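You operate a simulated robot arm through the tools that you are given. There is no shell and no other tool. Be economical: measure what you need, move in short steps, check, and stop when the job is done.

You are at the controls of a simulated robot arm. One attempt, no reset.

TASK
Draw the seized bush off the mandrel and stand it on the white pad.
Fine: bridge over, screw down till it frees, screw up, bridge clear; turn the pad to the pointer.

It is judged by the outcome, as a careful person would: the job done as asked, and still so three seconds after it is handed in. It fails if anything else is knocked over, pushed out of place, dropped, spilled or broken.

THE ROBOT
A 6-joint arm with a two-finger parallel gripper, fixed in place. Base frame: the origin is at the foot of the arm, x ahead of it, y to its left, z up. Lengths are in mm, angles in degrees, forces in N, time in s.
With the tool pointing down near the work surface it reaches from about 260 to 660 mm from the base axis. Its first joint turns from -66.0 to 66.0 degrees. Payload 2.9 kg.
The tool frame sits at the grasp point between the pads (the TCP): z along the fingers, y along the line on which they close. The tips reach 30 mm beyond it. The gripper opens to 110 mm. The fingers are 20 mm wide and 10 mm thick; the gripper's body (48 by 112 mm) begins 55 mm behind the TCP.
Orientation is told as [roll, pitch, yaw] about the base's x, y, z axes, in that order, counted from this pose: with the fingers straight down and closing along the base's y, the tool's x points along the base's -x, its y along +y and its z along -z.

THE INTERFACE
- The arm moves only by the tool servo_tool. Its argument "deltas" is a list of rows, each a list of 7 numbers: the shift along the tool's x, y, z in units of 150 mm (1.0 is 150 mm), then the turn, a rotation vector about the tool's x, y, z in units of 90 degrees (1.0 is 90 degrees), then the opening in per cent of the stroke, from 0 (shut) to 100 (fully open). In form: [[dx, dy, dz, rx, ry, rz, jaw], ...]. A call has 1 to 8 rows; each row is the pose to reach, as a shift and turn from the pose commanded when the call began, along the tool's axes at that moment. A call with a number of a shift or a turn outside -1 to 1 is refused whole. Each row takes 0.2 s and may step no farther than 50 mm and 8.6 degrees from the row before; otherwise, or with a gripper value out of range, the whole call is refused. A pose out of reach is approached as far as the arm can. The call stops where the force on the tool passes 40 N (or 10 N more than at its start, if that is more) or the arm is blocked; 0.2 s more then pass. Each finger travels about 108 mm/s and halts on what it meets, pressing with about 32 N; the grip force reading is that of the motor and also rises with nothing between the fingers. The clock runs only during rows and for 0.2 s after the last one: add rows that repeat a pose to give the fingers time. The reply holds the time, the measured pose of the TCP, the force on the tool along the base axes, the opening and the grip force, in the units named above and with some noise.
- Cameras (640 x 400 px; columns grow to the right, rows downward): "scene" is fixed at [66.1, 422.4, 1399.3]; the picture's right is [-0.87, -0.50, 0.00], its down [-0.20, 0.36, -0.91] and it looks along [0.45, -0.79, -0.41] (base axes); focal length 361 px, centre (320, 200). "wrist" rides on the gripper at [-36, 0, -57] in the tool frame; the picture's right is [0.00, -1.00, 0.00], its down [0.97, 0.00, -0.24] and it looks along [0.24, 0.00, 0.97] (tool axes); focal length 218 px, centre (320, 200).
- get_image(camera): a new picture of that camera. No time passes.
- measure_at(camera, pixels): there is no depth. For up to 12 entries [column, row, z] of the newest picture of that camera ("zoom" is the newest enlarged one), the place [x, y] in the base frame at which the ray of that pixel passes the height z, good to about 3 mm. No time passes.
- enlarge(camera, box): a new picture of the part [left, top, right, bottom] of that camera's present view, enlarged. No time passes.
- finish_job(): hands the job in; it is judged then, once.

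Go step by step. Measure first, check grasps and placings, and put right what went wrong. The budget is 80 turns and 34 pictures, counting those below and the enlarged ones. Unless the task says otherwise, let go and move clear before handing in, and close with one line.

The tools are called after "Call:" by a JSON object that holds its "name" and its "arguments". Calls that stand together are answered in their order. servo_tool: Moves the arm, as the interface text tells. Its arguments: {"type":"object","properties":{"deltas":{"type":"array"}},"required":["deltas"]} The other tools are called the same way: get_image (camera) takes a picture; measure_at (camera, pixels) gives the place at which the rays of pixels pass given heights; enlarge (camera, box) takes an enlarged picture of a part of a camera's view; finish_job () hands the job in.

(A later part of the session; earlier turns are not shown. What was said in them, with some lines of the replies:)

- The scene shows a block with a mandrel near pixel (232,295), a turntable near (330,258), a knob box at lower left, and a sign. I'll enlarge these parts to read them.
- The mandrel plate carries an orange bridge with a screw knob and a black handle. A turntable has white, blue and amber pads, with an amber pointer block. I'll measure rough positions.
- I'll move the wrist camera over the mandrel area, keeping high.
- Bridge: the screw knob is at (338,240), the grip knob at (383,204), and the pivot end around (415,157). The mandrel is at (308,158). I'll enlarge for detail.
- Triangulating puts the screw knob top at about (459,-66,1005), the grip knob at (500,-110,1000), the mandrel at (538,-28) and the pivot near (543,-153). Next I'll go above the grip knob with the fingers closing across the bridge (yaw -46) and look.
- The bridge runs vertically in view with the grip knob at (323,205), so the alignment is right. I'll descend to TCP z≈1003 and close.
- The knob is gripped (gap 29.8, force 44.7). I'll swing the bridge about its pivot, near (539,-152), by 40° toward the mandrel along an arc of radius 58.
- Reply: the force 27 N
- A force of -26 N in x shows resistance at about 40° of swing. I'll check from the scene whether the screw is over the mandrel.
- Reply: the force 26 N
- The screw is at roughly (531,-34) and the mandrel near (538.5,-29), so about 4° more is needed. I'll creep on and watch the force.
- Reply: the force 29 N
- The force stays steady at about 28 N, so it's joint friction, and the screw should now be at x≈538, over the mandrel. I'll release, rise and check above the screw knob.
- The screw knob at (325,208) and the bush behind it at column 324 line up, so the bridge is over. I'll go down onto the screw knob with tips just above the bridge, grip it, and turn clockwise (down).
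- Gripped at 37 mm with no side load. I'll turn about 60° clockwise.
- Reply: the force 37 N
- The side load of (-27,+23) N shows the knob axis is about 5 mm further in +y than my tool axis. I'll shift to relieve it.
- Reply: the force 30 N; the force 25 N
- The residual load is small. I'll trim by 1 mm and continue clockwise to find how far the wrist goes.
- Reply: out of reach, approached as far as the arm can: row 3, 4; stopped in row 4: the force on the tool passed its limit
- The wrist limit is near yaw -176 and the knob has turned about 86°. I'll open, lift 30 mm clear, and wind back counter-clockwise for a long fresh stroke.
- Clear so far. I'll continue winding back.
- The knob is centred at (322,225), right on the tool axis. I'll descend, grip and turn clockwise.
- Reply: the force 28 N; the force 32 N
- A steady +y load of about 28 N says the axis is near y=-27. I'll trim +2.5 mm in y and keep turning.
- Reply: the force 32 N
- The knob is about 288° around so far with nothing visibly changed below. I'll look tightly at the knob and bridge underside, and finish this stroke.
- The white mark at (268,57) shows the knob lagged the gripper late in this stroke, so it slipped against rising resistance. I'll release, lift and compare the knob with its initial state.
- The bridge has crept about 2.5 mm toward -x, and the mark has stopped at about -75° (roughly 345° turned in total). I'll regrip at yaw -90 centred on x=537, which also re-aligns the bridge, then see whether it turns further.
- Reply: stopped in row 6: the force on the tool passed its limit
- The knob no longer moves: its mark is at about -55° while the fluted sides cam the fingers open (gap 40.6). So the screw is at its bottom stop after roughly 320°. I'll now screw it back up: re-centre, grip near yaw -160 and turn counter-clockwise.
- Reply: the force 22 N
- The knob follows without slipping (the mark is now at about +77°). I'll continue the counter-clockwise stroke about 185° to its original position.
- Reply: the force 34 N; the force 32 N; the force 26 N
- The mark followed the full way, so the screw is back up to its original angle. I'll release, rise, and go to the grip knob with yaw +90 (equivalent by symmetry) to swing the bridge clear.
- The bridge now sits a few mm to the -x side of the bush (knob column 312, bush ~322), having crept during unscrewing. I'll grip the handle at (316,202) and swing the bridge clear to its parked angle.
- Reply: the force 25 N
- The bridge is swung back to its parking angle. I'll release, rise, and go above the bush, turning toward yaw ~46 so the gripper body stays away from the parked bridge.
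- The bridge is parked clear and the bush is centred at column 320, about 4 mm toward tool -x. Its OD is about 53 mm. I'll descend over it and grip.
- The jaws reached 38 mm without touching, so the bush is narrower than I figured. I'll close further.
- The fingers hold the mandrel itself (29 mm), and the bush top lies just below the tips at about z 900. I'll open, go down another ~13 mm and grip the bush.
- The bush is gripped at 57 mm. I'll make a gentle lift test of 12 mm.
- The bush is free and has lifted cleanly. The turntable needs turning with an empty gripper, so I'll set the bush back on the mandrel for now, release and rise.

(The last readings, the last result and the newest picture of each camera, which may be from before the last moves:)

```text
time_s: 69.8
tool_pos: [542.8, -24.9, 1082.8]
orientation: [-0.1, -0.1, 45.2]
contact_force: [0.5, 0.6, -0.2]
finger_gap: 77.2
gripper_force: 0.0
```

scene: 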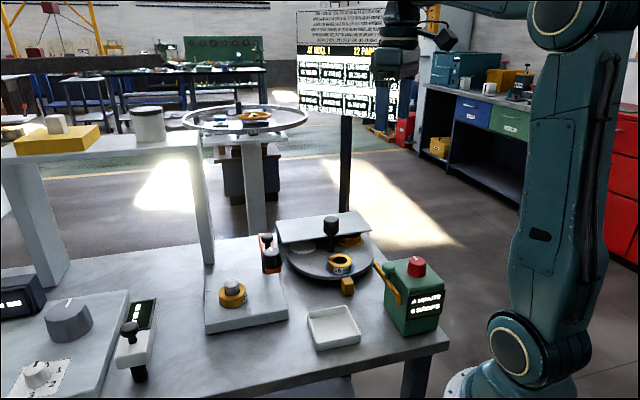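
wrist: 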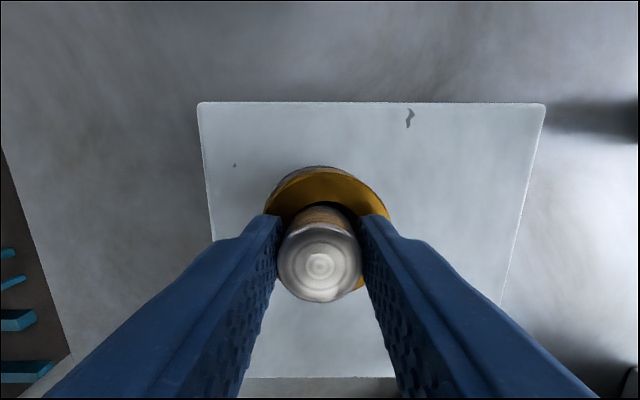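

Next is the turntable's central knob, which triangulates to about (450,-304) with its top near z 965. I'll travel over at height while turning to yaw about -50.

Call:
{"name": "servo_tool", "arguments": {"deltas": [[0.123, -0.0616, 0, 0, 0, 0.0786, 60], [0.246, -0.123, 0, 0, 0, 0.157, 60], [0.369, -0.185, 0, 0, 0, 0.236, 60], [0.491, -0.246, 0, 0, 0, 0.314, 60], [0.614, -0.308, 0, 0, 0, 0.393, 60], [0.737, -0.369, 0, 0, 0, 0.471, 60], [0.86, -0.431, 0, 0, 0, 0.55, 60]]}}

Call:
{"name": "servo_tool", "arguments": {"deltas": [[0.033, -0.133, 0, 0, 0, 0.0714, 60], [0.066, -0.267, 0, 0, 0, 0.143, 60], [0.099, -0.4, 0, 0, 0, 0.214, 60], [0.132, -0.534, 0, 0, 0, 0.286, 60], [0.165, -0.667, 0, 0, 0, 0.357, 60], [0.198, -0.8, 0, 0, 0, 0.43, 60], [0.231, -0.934, 0, 0, 0, 0.5, 60], [0.231, -0.934, 0, 0, 0, 0.5, 60]]}}

Call:
{"name": "get_image", "arguments": {"camera": "wrist"}}

```text
time_s: 71.4
tool_pos: [495.2, -163.1, 1084.7]
orientation: [-0.1, -0.3, -4.5]
contact_force: [0.4, -1.0, 0.9]
finger_gap: 65.8
gripper_force: 0.1
```

```text
time_s: 73.2
tool_pos: [449.7, -299.6, 1082.1]
orientation: [0.1, -0.2, -49.4]
contact_force: [0.3, 0.4, 0.5]
finger_gap: 66.2
gripper_force: 0.0
```

```text
6 pictures are left
```

wrist: 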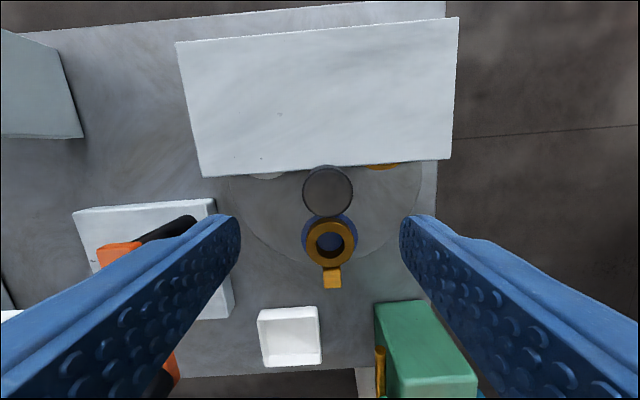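

The central knob top sits at (327,192). With the scene view that puts it at (448,-305.5,981), about 37 mm wide. The blue pad is at the pointer and the white pad 120° behind it, so I need +120° counter-clockwise. I'll grip the knob.

Call:
{"name": "servo_tool", "arguments": {"deltas": [[-0.021, -0.034, 0.2, 0, 0, 0, 60], [-0.021, -0.034, 0.4, 0, 0, 0, 60], [-0.021, -0.034, 0.55, 0, 0, 0, 60], [-0.021, -0.034, 0.64, 0, 0, 0, 60], [-0.021, -0.034, 0.64, 0, 0, 0, 15], [-0.021, -0.034, 0.64, 0, 0, 0, 15], [-0.021, -0.034, 0.64, 0, 0, 0, 15]]}}

```text
time_s: 74.8
tool_pos: [446.6, -306.3, 986.0]
orientation: [0.1, -0.2, -49.3]
contact_force: [2.4, 0.9, -2.5]
finger_gap: 39.4
gripper_force: 45.1
```

Gripped cleanly at 39 mm with negligible side load. I'll turn slowly counter-clockwise by 40° and check.

Call:
{"name": "servo_tool", "arguments": {"deltas": [[0, 0, 0, 0, 0, -0.0556, 15], [0, 0, 0, 0, 0, -0.111, 15], [0, 0, 0, 0, 0, -0.167, 15], [0, 0, 0, 0, 0, -0.222, 15], [0, 0, 0, 0, 0, -0.278, 15], [0, 0, 0, 0, 0, -0.333, 15], [0, 0, 0, 0, 0, -0.389, 15], [0, 0, 0, 0, 0, -0.444, 15]]}}

```text
time_s: 76.6
tool_pos: [448.5, -305.2, 986.9]
orientation: [0.0, -0.2, -9.2]
contact_force: [14.2, 10.1, -9.1]
finger_gap: 39.3
gripper_force: 44.4
```

Turning freely with low loads. I'll continue with two more 40° steps.

Call:
{"name": "servo_tool", "arguments": {"deltas": [[0, 0, 0, 0, 0, -0.0556, 15], [0, 0, 0, 0, 0, -0.111, 15], [0, 0, 0, 0, 0, -0.167, 15], [0, 0, 0, 0, 0, -0.222, 15], [0, 0, 0, 0, 0, -0.278, 15], [0, 0, 0, 0, 0, -0.333, 15], [0, 0, 0, 0, 0, -0.389, 15], [0, 0, 0, 0, 0, -0.444, 15]]}}

Call:
{"name": "servo_tool", "arguments": {"deltas": [[0, 0, 0, 0, 0, -0.0556, 15], [0, 0, 0, 0, 0, -0.111, 15], [0, 0, 0, 0, 0, -0.167, 15], [0, 0, 0, 0, 0, -0.222, 15], [0, 0, 0, 0, 0, -0.278, 15], [0, 0, 0, 0, 0, -0.333, 15], [0, 0, 0, 0, 0, -0.389, 15], [0, 0, 0, 0, 0, -0.444, 15]]}}

Call:
{"name": "enlarge", "arguments": {"camera": "scene", "box": [260, 210, 400, 310]}}

```text
time_s: 78.4
tool_pos: [447.8, -303.3, 985.4]
orientation: [0.0, -0.2, 31.0]
contact_force: [1.8, 29.5, -1.3]
finger_gap: 39.4
gripper_force: 45.1
```

```text
time_s: 80.2
tool_pos: [445.0, -304.8, 985.7]
orientation: [0.2, -0.1, 70.7]
contact_force: [-14.1, 27.5, -1.1]
finger_gap: 38.7
gripper_force: 45.0
```

```text
4.00 times, centred on (330, 260) of scene
```

zoom: 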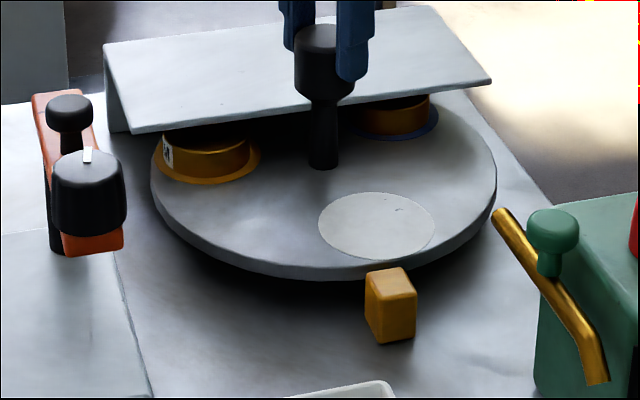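

The white pad is at (377,226) in the zoom. I'll measure its bearing against the pointer, as it looks a few degrees past.

Call:
{"name": "measure_at", "arguments": {"camera": "zoom", "pixels": [[377, 226, 890], [377, 226, 895], [377, 226, 885], [390, 312, 890], [388, 335, 882], [388, 276, 905], [323, 165, 890], [318, 228, 890], [436, 223, 890]]}}

```text
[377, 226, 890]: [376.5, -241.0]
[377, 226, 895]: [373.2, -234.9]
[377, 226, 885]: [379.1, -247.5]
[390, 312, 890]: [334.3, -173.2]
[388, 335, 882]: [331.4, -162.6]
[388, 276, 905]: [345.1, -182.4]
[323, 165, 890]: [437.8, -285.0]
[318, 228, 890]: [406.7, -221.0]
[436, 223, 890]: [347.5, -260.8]
```

The bearings come out at about 143° for the pad and 133° for the pointer, so it's roughly 10° past. I'll turn back 10°, release, rise and check from above.

Call:
{"name": "servo_tool", "arguments": {"deltas": [[0, 0, 0, 0, 0, 0.04, 15], [0, 0, 0, 0, 0, 0.08, 15], [0, 0, 0, 0, 0, 0.114, 15], [0, 0, 0, 0, 0, 0.114, 15], [0, 0, 0, 0, 0, 0.114, 60], [0, 0, 0, 0, 0, 0.114, 60], [0, 0, -0.3, 0, 0, 0.114, 60], [0, 0, -0.6, 0, 0, 0.114, 60]]}}

Call:
{"name": "get_image", "arguments": {"camera": "wrist"}}

```text
time_s: 82.0
tool_pos: [445.8, -305.6, 1075.8]
orientation: [-0.3, 0.1, 60.3]
contact_force: [-0.1, -0.6, 0.4]
finger_gap: 66.0
gripper_force: 0.0
```

```text
4 pictures are left
```

wrist: 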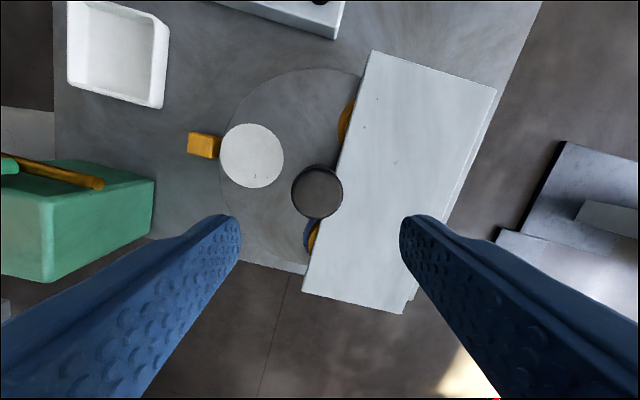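

Call:
{"name": "measure_at", "arguments": {"camera": "wrist", "pixels": [[252, 156, 876], [252, 156, 886], [204, 145, 885], [204, 145, 895], [317, 192, 981], [219, 137, 876], [284, 156, 876], [220, 156, 876]]}}

Call:
{"name": "enlarge", "arguments": {"camera": "wrist", "box": [170, 90, 370, 250]}}

```text
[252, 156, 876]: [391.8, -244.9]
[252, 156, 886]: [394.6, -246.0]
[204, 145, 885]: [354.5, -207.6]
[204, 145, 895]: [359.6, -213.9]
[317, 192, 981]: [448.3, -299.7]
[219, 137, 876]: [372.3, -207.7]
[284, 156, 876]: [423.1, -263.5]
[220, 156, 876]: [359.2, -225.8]
```

```text
2.50 times, centred on (270, 170) of wrist
```

zoom: 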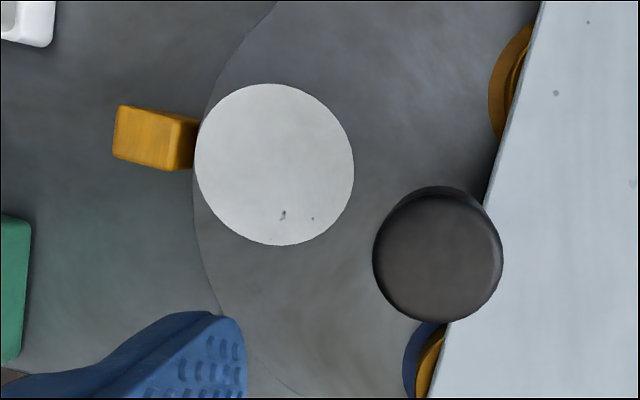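

The pad is at bearing ~133° (centre about (392,-245)) and the pointer at ~133°, so they're aligned. Both other bushes are still on their pads. Now back to the bush.

Call:
{"name": "servo_tool", "arguments": {"deltas": [[-0.193, 0.039, 0, 0, 0, 0.017, 65], [-0.385, 0.078, 0, 0, 0, 0.034, 65], [-0.578, 0.117, 0, 0, 0, 0.051, 65], [-0.77, 0.156, 0, 0, 0, 0.068, 65], [-0.963, 0.195, 0, 0, 0, 0.083, 65]]}}

Call:
{"name": "servo_tool", "arguments": {"deltas": [[-0.186, 0.064, 0, 0, 0, 0.017, 65], [-0.371, 0.129, 0, 0, 0, 0.034, 65], [-0.557, 0.193, 0, 0, 0, 0.051, 65], [-0.742, 0.258, 0, 0, 0, 0.068, 65], [-0.928, 0.322, 0, 0, 0, 0.083, 65], [-0.928, 0.322, 0, 0, 0, 0.083, 65]]}}

```text
time_s: 83.2
tool_pos: [494.5, -165.7, 1076.3]
orientation: [-0.3, -0.1, 52.7]
contact_force: [-0.1, 0.5, 0.7]
finger_gap: 71.6
gripper_force: 0.0
```

```text
time_s: 84.6
tool_pos: [539.4, -25.1, 1077.9]
orientation: [-0.2, -0.1, 45.3]
contact_force: [0.0, 0.2, 0.3]
finger_gap: 71.7
gripper_force: 0.1
```

Over the bush again; I'll descend in stages and grip it.

Call:
{"name": "servo_tool", "arguments": {"deltas": [[0, 0, 0.3, 0, 0, 0, 65], [0, 0, 0.6, 0, 0, 0, 65], [0, 0, 0.85, 0, 0, 0, 65], [0, 0, 0.85, 0, 0, 0, 65]]}}

Call:
{"name": "servo_tool", "arguments": {"deltas": [[0, 0, 0.09, 0, 0, 0, 65], [0, 0, 0.18, 0, 0, 0, 65], [0, 0, 0.19, 0, 0, 0, 65], [0, 0, 0.19, 0, 0, 0, 40], [0, 0, 0.19, 0, 0, 0, 35], [0, 0, 0.19, 0, 0, 0, 35], [0, 0, 0.19, 0, 0, 0, 35]]}}

```text
time_s: 85.6
tool_pos: [540.9, -23.8, 948.8]
orientation: [-0.3, -0.1, 45.4]
contact_force: [-0.7, 0.4, 0.9]
finger_gap: 71.7
gripper_force: 0.0
```

```text
time_s: 87.2
tool_pos: [539.7, -26.0, 920.3]
orientation: [-0.1, 0.0, 45.3]
contact_force: [1.4, -0.3, 0.0]
finger_gap: 57.2
gripper_force: 31.7
```

Gripped at 57 mm. I'll lift it straight off the mandrel, slowly at first.

Call:
{"name": "servo_tool", "arguments": {"deltas": [[0, 0, -0.04, 0, 0, 0, 35], [0, 0, -0.1, 0, 0, 0, 35], [0, 0, -0.2, 0, 0, 0, 35], [0, 0, -0.4, 0, 0, 0, 35], [0, 0, -0.6, 0, 0, 0, 35], [0, 0, -0.8, 0, 0, 0, 35], [0, 0, -1.0, 0, 0, 0, 35], [0, 0, -1.0, 0, 0, 0, 35]]}}

Call:
{"name": "enlarge", "arguments": {"camera": "wrist", "box": [160, 100, 480, 300]}}

```text
time_s: 89.0
tool_pos: [537.6, -26.5, 1071.3]
orientation: [-0.2, -0.1, 45.4]
contact_force: [-0.1, 0.0, 0.0]
finger_gap: 38.7
gripper_force: 0.1
```

```text
2.00 times, centred on (320, 200) of wrist
```

zoom: 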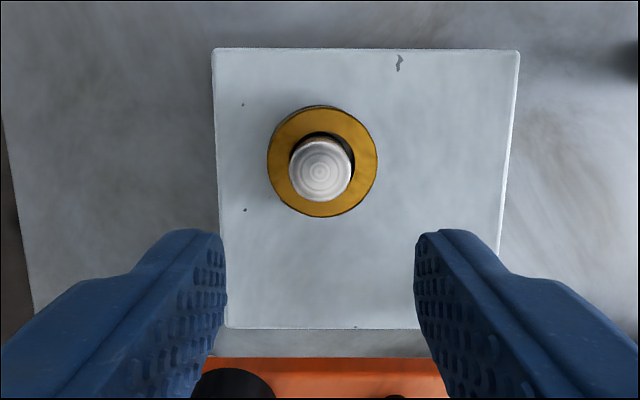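

The bush slipped out of the grip (gap 38.7) and is still on the mandrel. I'll go back, about 4 mm deeper, squeeze with a tighter setpoint and lift slowly.

Call:
{"name": "servo_tool", "arguments": {"deltas": [[0, 0, 0, 0, 0, 0, 65], [0, 0, 0.3, 0, 0, 0, 65], [0, 0, 0.6, 0, 0, 0, 65], [0, 0, 0.85, 0, 0, 0, 65], [0, 0, 0.95, 0, 0, 0, 65], [0, 0, 0.99, 0, 0, 0, 65], [0, 0, 0.99, 0, 0, 0, 65]]}}

Call:
{"name": "servo_tool", "arguments": {"deltas": [[0, 0, 0.01, 0, 0, 0, 65], [0, 0, 0.02, 0, 0, 0, 65], [0, 0, 0.032, 0, 0, 0, 65], [0, 0, 0.032, 0, 0, 0, 30], [0, 0, 0.032, 0, 0, 0, 10], [0, 0, 0.032, 0, 0, 0, 10], [0, 0, 0.032, 0, 0, 0, 10]]}}

```text
time_s: 90.6
tool_pos: [540.9, -26.1, 921.1]
orientation: [-0.1, -0.1, 45.4]
contact_force: [0.3, -0.2, -0.3]
finger_gap: 71.1
gripper_force: 0.1
```

```text
time_s: 92.2
tool_pos: [540.2, -27.1, 918.6]
orientation: [-0.2, -0.1, 45.4]
contact_force: [0.4, -0.4, 1.0]
finger_gap: 57.2
gripper_force: 32.1
```

Gripped again; I'll lift slowly while watching the vertical force.

Call:
{"name": "servo_tool", "arguments": {"deltas": [[0, 0, -0.02, 0, 0, 0, 10], [0, 0, -0.04, 0, 0, 0, 10], [0, 0, -0.06, 0, 0, 0, 10], [0, 0, -0.08, 0, 0, 0, 10], [0, 0, -0.1, 0, 0, 0, 10], [0, 0, -0.12, 0, 0, 0, 10]]}}

Call:
{"name": "servo_tool", "arguments": {"deltas": [[0, 0, -0.02, 0, 0, 0, 10], [0, 0, -0.04, 0, 0, 0, 10], [0, 0, -0.06, 0, 0, 0, 10], [0, 0, -0.08, 0, 0, 0, 10], [0, 0, -0.1, 0, 0, 0, 10], [0, 0, -0.12, 0, 0, 0, 10]]}}

```text
time_s: 93.6
tool_pos: [540.0, -24.5, 935.2]
orientation: [-0.2, -0.2, 45.4]
contact_force: [0.2, 0.1, -2.0]
finger_gap: 57.3
gripper_force: 31.9
```

```text
time_s: 95.0
tool_pos: [539.8, -27.3, 952.1]
orientation: [-0.2, 0.0, 45.4]
contact_force: [0.3, 0.4, -1.9]
finger_gap: 57.1
gripper_force: 31.8
```

Held firmly (gap 57, weight -1.9 N). I'll keep rising gently to travel height.

Call:
{"name": "servo_tool", "arguments": {"deltas": [[0, 0, -0.03, 0, 0, 0, 10], [0, 0, -0.06, 0, 0, 0, 10], [0, 0, -0.09, 0, 0, 0, 10], [0, 0, -0.13, 0, 0, 0, 10], [0, 0, -0.17, 0, 0, 0, 10], [0, 0, -0.22, 0, 0, 0, 10], [0, 0, -0.27, 0, 0, 0, 10], [0, 0, -0.3, 0, 0, 0, 10]]}}

Call:
{"name": "servo_tool", "arguments": {"deltas": [[0, 0, -0.05, 0, 0, 0, 10], [0, 0, -0.12, 0, 0, 0, 10], [0, 0, -0.2, 0, 0, 0, 10], [0, 0, -0.28, 0, 0, 0, 10], [0, 0, -0.36, 0, 0, 0, 10], [0, 0, -0.43, 0, 0, 0, 10], [0, 0, -0.48, 0, 0, 0, 10], [0, 0, -0.5, 0, 0, 0, 10]]}}

```text
time_s: 96.8
tool_pos: [539.4, -24.8, 998.2]
orientation: [-0.2, -0.1, 45.4]
contact_force: [-0.2, 0.4, -2.4]
finger_gap: 57.3
gripper_force: 32.1
```

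```text
time_s: 98.6
tool_pos: [538.1, -25.3, 1073.7]
orientation: [-0.2, -0.1, 45.3]
contact_force: [0.7, -0.1, -2.3]
finger_gap: 57.2
gripper_force: 31.7
```

The bush is off and held. I'll carry it smoothly toward the white pad at (392,-245), turning to yaw ~133 so the fingers lie tangentially and the camera faces outward.

Call:
{"name": "servo_tool", "arguments": {"deltas": [[0.108, -0.0206, 0, 0, 0, -0.061, 10], [0.216, -0.041, 0, 0, 0, -0.122, 10], [0.324, -0.062, 0, 0, 0, -0.184, 10], [0.432, -0.0825, 0, 0, 0, -0.245, 10], [0.54, -0.103, 0, 0, 0, -0.306, 10], [0.648, -0.124, 0, 0, 0, -0.367, 10], [0.756, -0.144, 0, 0, 0, -0.429, 10], [0.864, -0.165, 0, 0, 0, -0.49, 10]]}}

Call:
{"name": "servo_tool", "arguments": {"deltas": [[0.092, 0.06, 0, 0, 0, -0.061, 10], [0.184, 0.12, 0, 0, 0, -0.121, 10], [0.276, 0.181, 0, 0, 0, -0.182, 10], [0.3675, 0.241, 0, 0, 0, -0.2425, 10], [0.459, 0.301, 0, 0, 0, -0.303, 10], [0.551, 0.361, 0, 0, 0, -0.364, 10], [0.643, 0.422, 0, 0, 0, -0.424, 10], [0.735, 0.482, 0, 0, 0, -0.485, 10]]}}

```text
time_s: 100.4
tool_pos: [467.2, -134.8, 1071.4]
orientation: [-0.3, 0.1, 89.5]
contact_force: [0.6, 0.4, -2.1]
finger_gap: 57.3
gripper_force: 32.0
```

```text
time_s: 102.2
tool_pos: [392.8, -243.8, 1072.5]
orientation: [-0.1, 0.3, 133.2]
contact_force: [0.0, 0.5, -2.2]
finger_gap: 57.4
gripper_force: 32.2
```

Over the pad at (392.8,-243.8). I'll descend to z≈945 and check from the scene.

Call:
{"name": "servo_tool", "arguments": {"deltas": [[0, 0, 0.15, 0, 0, 0, 10], [0, 0, 0.3, 0, 0, 0, 10], [0, 0, 0.45, 0, 0, 0, 10], [0, 0, 0.6, 0, 0, 0, 10], [0, 0, 0.72, 0, 0, 0, 10], [0, 0, 0.8, 0, 0, 0, 10], [0, 0, 0.85, 0, 0, 0, 10], [0, 0, 0.85, 0, 0, 0, 10]]}}

Call:
{"name": "enlarge", "arguments": {"camera": "scene", "box": [280, 210, 400, 310]}}

```text
time_s: 104.0
tool_pos: [391.6, -244.4, 944.4]
orientation: [-0.2, 0.3, 133.2]
contact_force: [0.1, 0.1, -1.4]
finger_gap: 57.3
gripper_force: 32.2
```

```text
4.00 times, centred on (340, 260) of scene
```

zoom: 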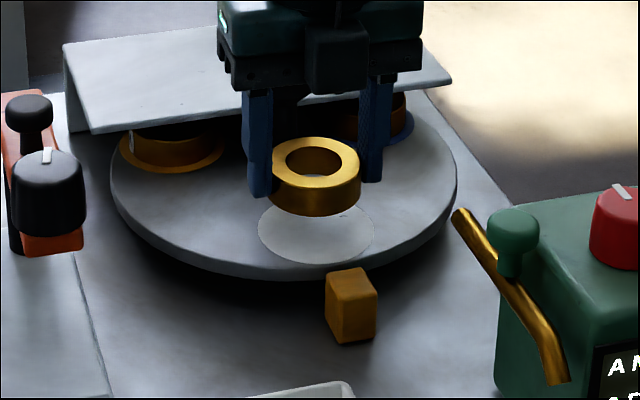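

The bush is directly above the pad (both at column ~316), about 25 mm high. I'll lower it slowly until touch.

Call:
{"name": "servo_tool", "arguments": {"deltas": [[0, 0, 0.03, 0, 0, 0, 10], [0, 0, 0.06, 0, 0, 0, 10], [0, 0, 0.09, 0, 0, 0, 10], [0, 0, 0.11, 0, 0, 0, 10], [0, 0, 0.12, 0, 0, 0, 10], [0, 0, 0.13, 0, 0, 0, 10], [0, 0, 0.14, 0, 0, 0, 10]]}}

```text
time_s: 105.6
tool_pos: [392.8, -244.3, 924.4]
orientation: [-0.2, 0.3, 133.1]
contact_force: [-0.1, -0.4, -1.8]
finger_gap: 57.3
gripper_force: 32.0
```

Call:
{"name": "servo_tool", "arguments": {"deltas": [[0, 0, 0.007, 0, 0, 0, 10], [0, 0, 0.013, 0, 0, 0, 10], [0, 0, 0.02, 0, 0, 0, 10], [0, 0, 0.027, 0, 0, 0, 10]]}}

```text
time_s: 106.6
tool_pos: [393.9, -245.0, 918.4]
orientation: [-0.2, 0.2, 133.2]
contact_force: [-0.2, -0.7, -2.0]
finger_gap: 57.5
gripper_force: 31.6
```

Still free (-2.0 N). I'll keep stepping down.

Call:
{"name": "servo_tool", "arguments": {"deltas": [[0, 0, 0.007, 0, 0, 0, 10], [0, 0, 0.013, 0, 0, 0, 10], [0, 0, 0.02, 0, 0, 0, 10]]}}

```text
time_s: 107.4
tool_pos: [393.5, -246.0, 918.1]
orientation: [-0.1, 0.2, 133.1]
contact_force: [0.7, 0.3, -1.8]
finger_gap: 57.4
gripper_force: 31.8
```

Call:
{"name": "servo_tool", "arguments": {"deltas": [[0, 0, 0.007, 0, 0, 0, 10], [0, 0, 0.013, 0, 0, 0, 10], [0, 0, 0.02, 0, 0, 0, 10]]}}

```text
time_s: 108.2
tool_pos: [393.0, -246.0, 916.5]
orientation: [-0.1, 0.4, 133.1]
contact_force: [-1.9, 3.6, 21.1]
finger_gap: 57.1
gripper_force: 32.1
```

Contact (+21 N), so the bush is standing on the pad. I'll ease up 1 mm, open and rise.

Call:
{"name": "servo_tool", "arguments": {"deltas": [[0, 0, -0.007, 0, 0, 0, 10], [0, 0, -0.007, 0, 0, 0, 58], [0, 0, -0.007, 0, 0, 0, 65], [0, 0, -0.007, 0, 0, 0, 65], [0, 0, -0.2, 0, 0, 0, 65], [0, 0, -0.5, 0, 0, 0, 65], [0, 0, -0.8, 0, 0, 0, 65], [0, 0, -1.0, 0, 0, 0, 65]]}}

Call:
{"name": "enlarge", "arguments": {"camera": "scene", "box": [230, 190, 410, 330]}}

```text
time_s: 110.0
tool_pos: [390.2, -245.9, 1064.3]
orientation: [-0.1, 0.2, 133.0]
contact_force: [-0.3, 1.1, -0.4]
finger_gap: 71.5
gripper_force: 0.1
```

```text
2.86 times, centred on (320, 260) of scene
```

zoom: 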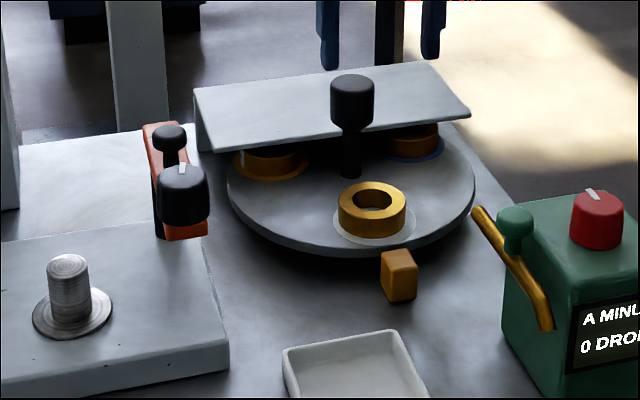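

The bush stands upright inside the white pad at (373,213), in line with the pointer. The mandrel is bare, the bridge is parked clear, and the other bushes are still on their pads. The gripper is open and well above, so I'm handing it in.

Call:
{"name": "finish_job", "arguments": {}}

```text
The job is handed in.
```

The bush was freed, drawn off the mandrel and stood on the white pad at the pointer, with the screw back up and the bridge parked clear; it slipped from the grip once while still on the mandrel, and the second lift held.
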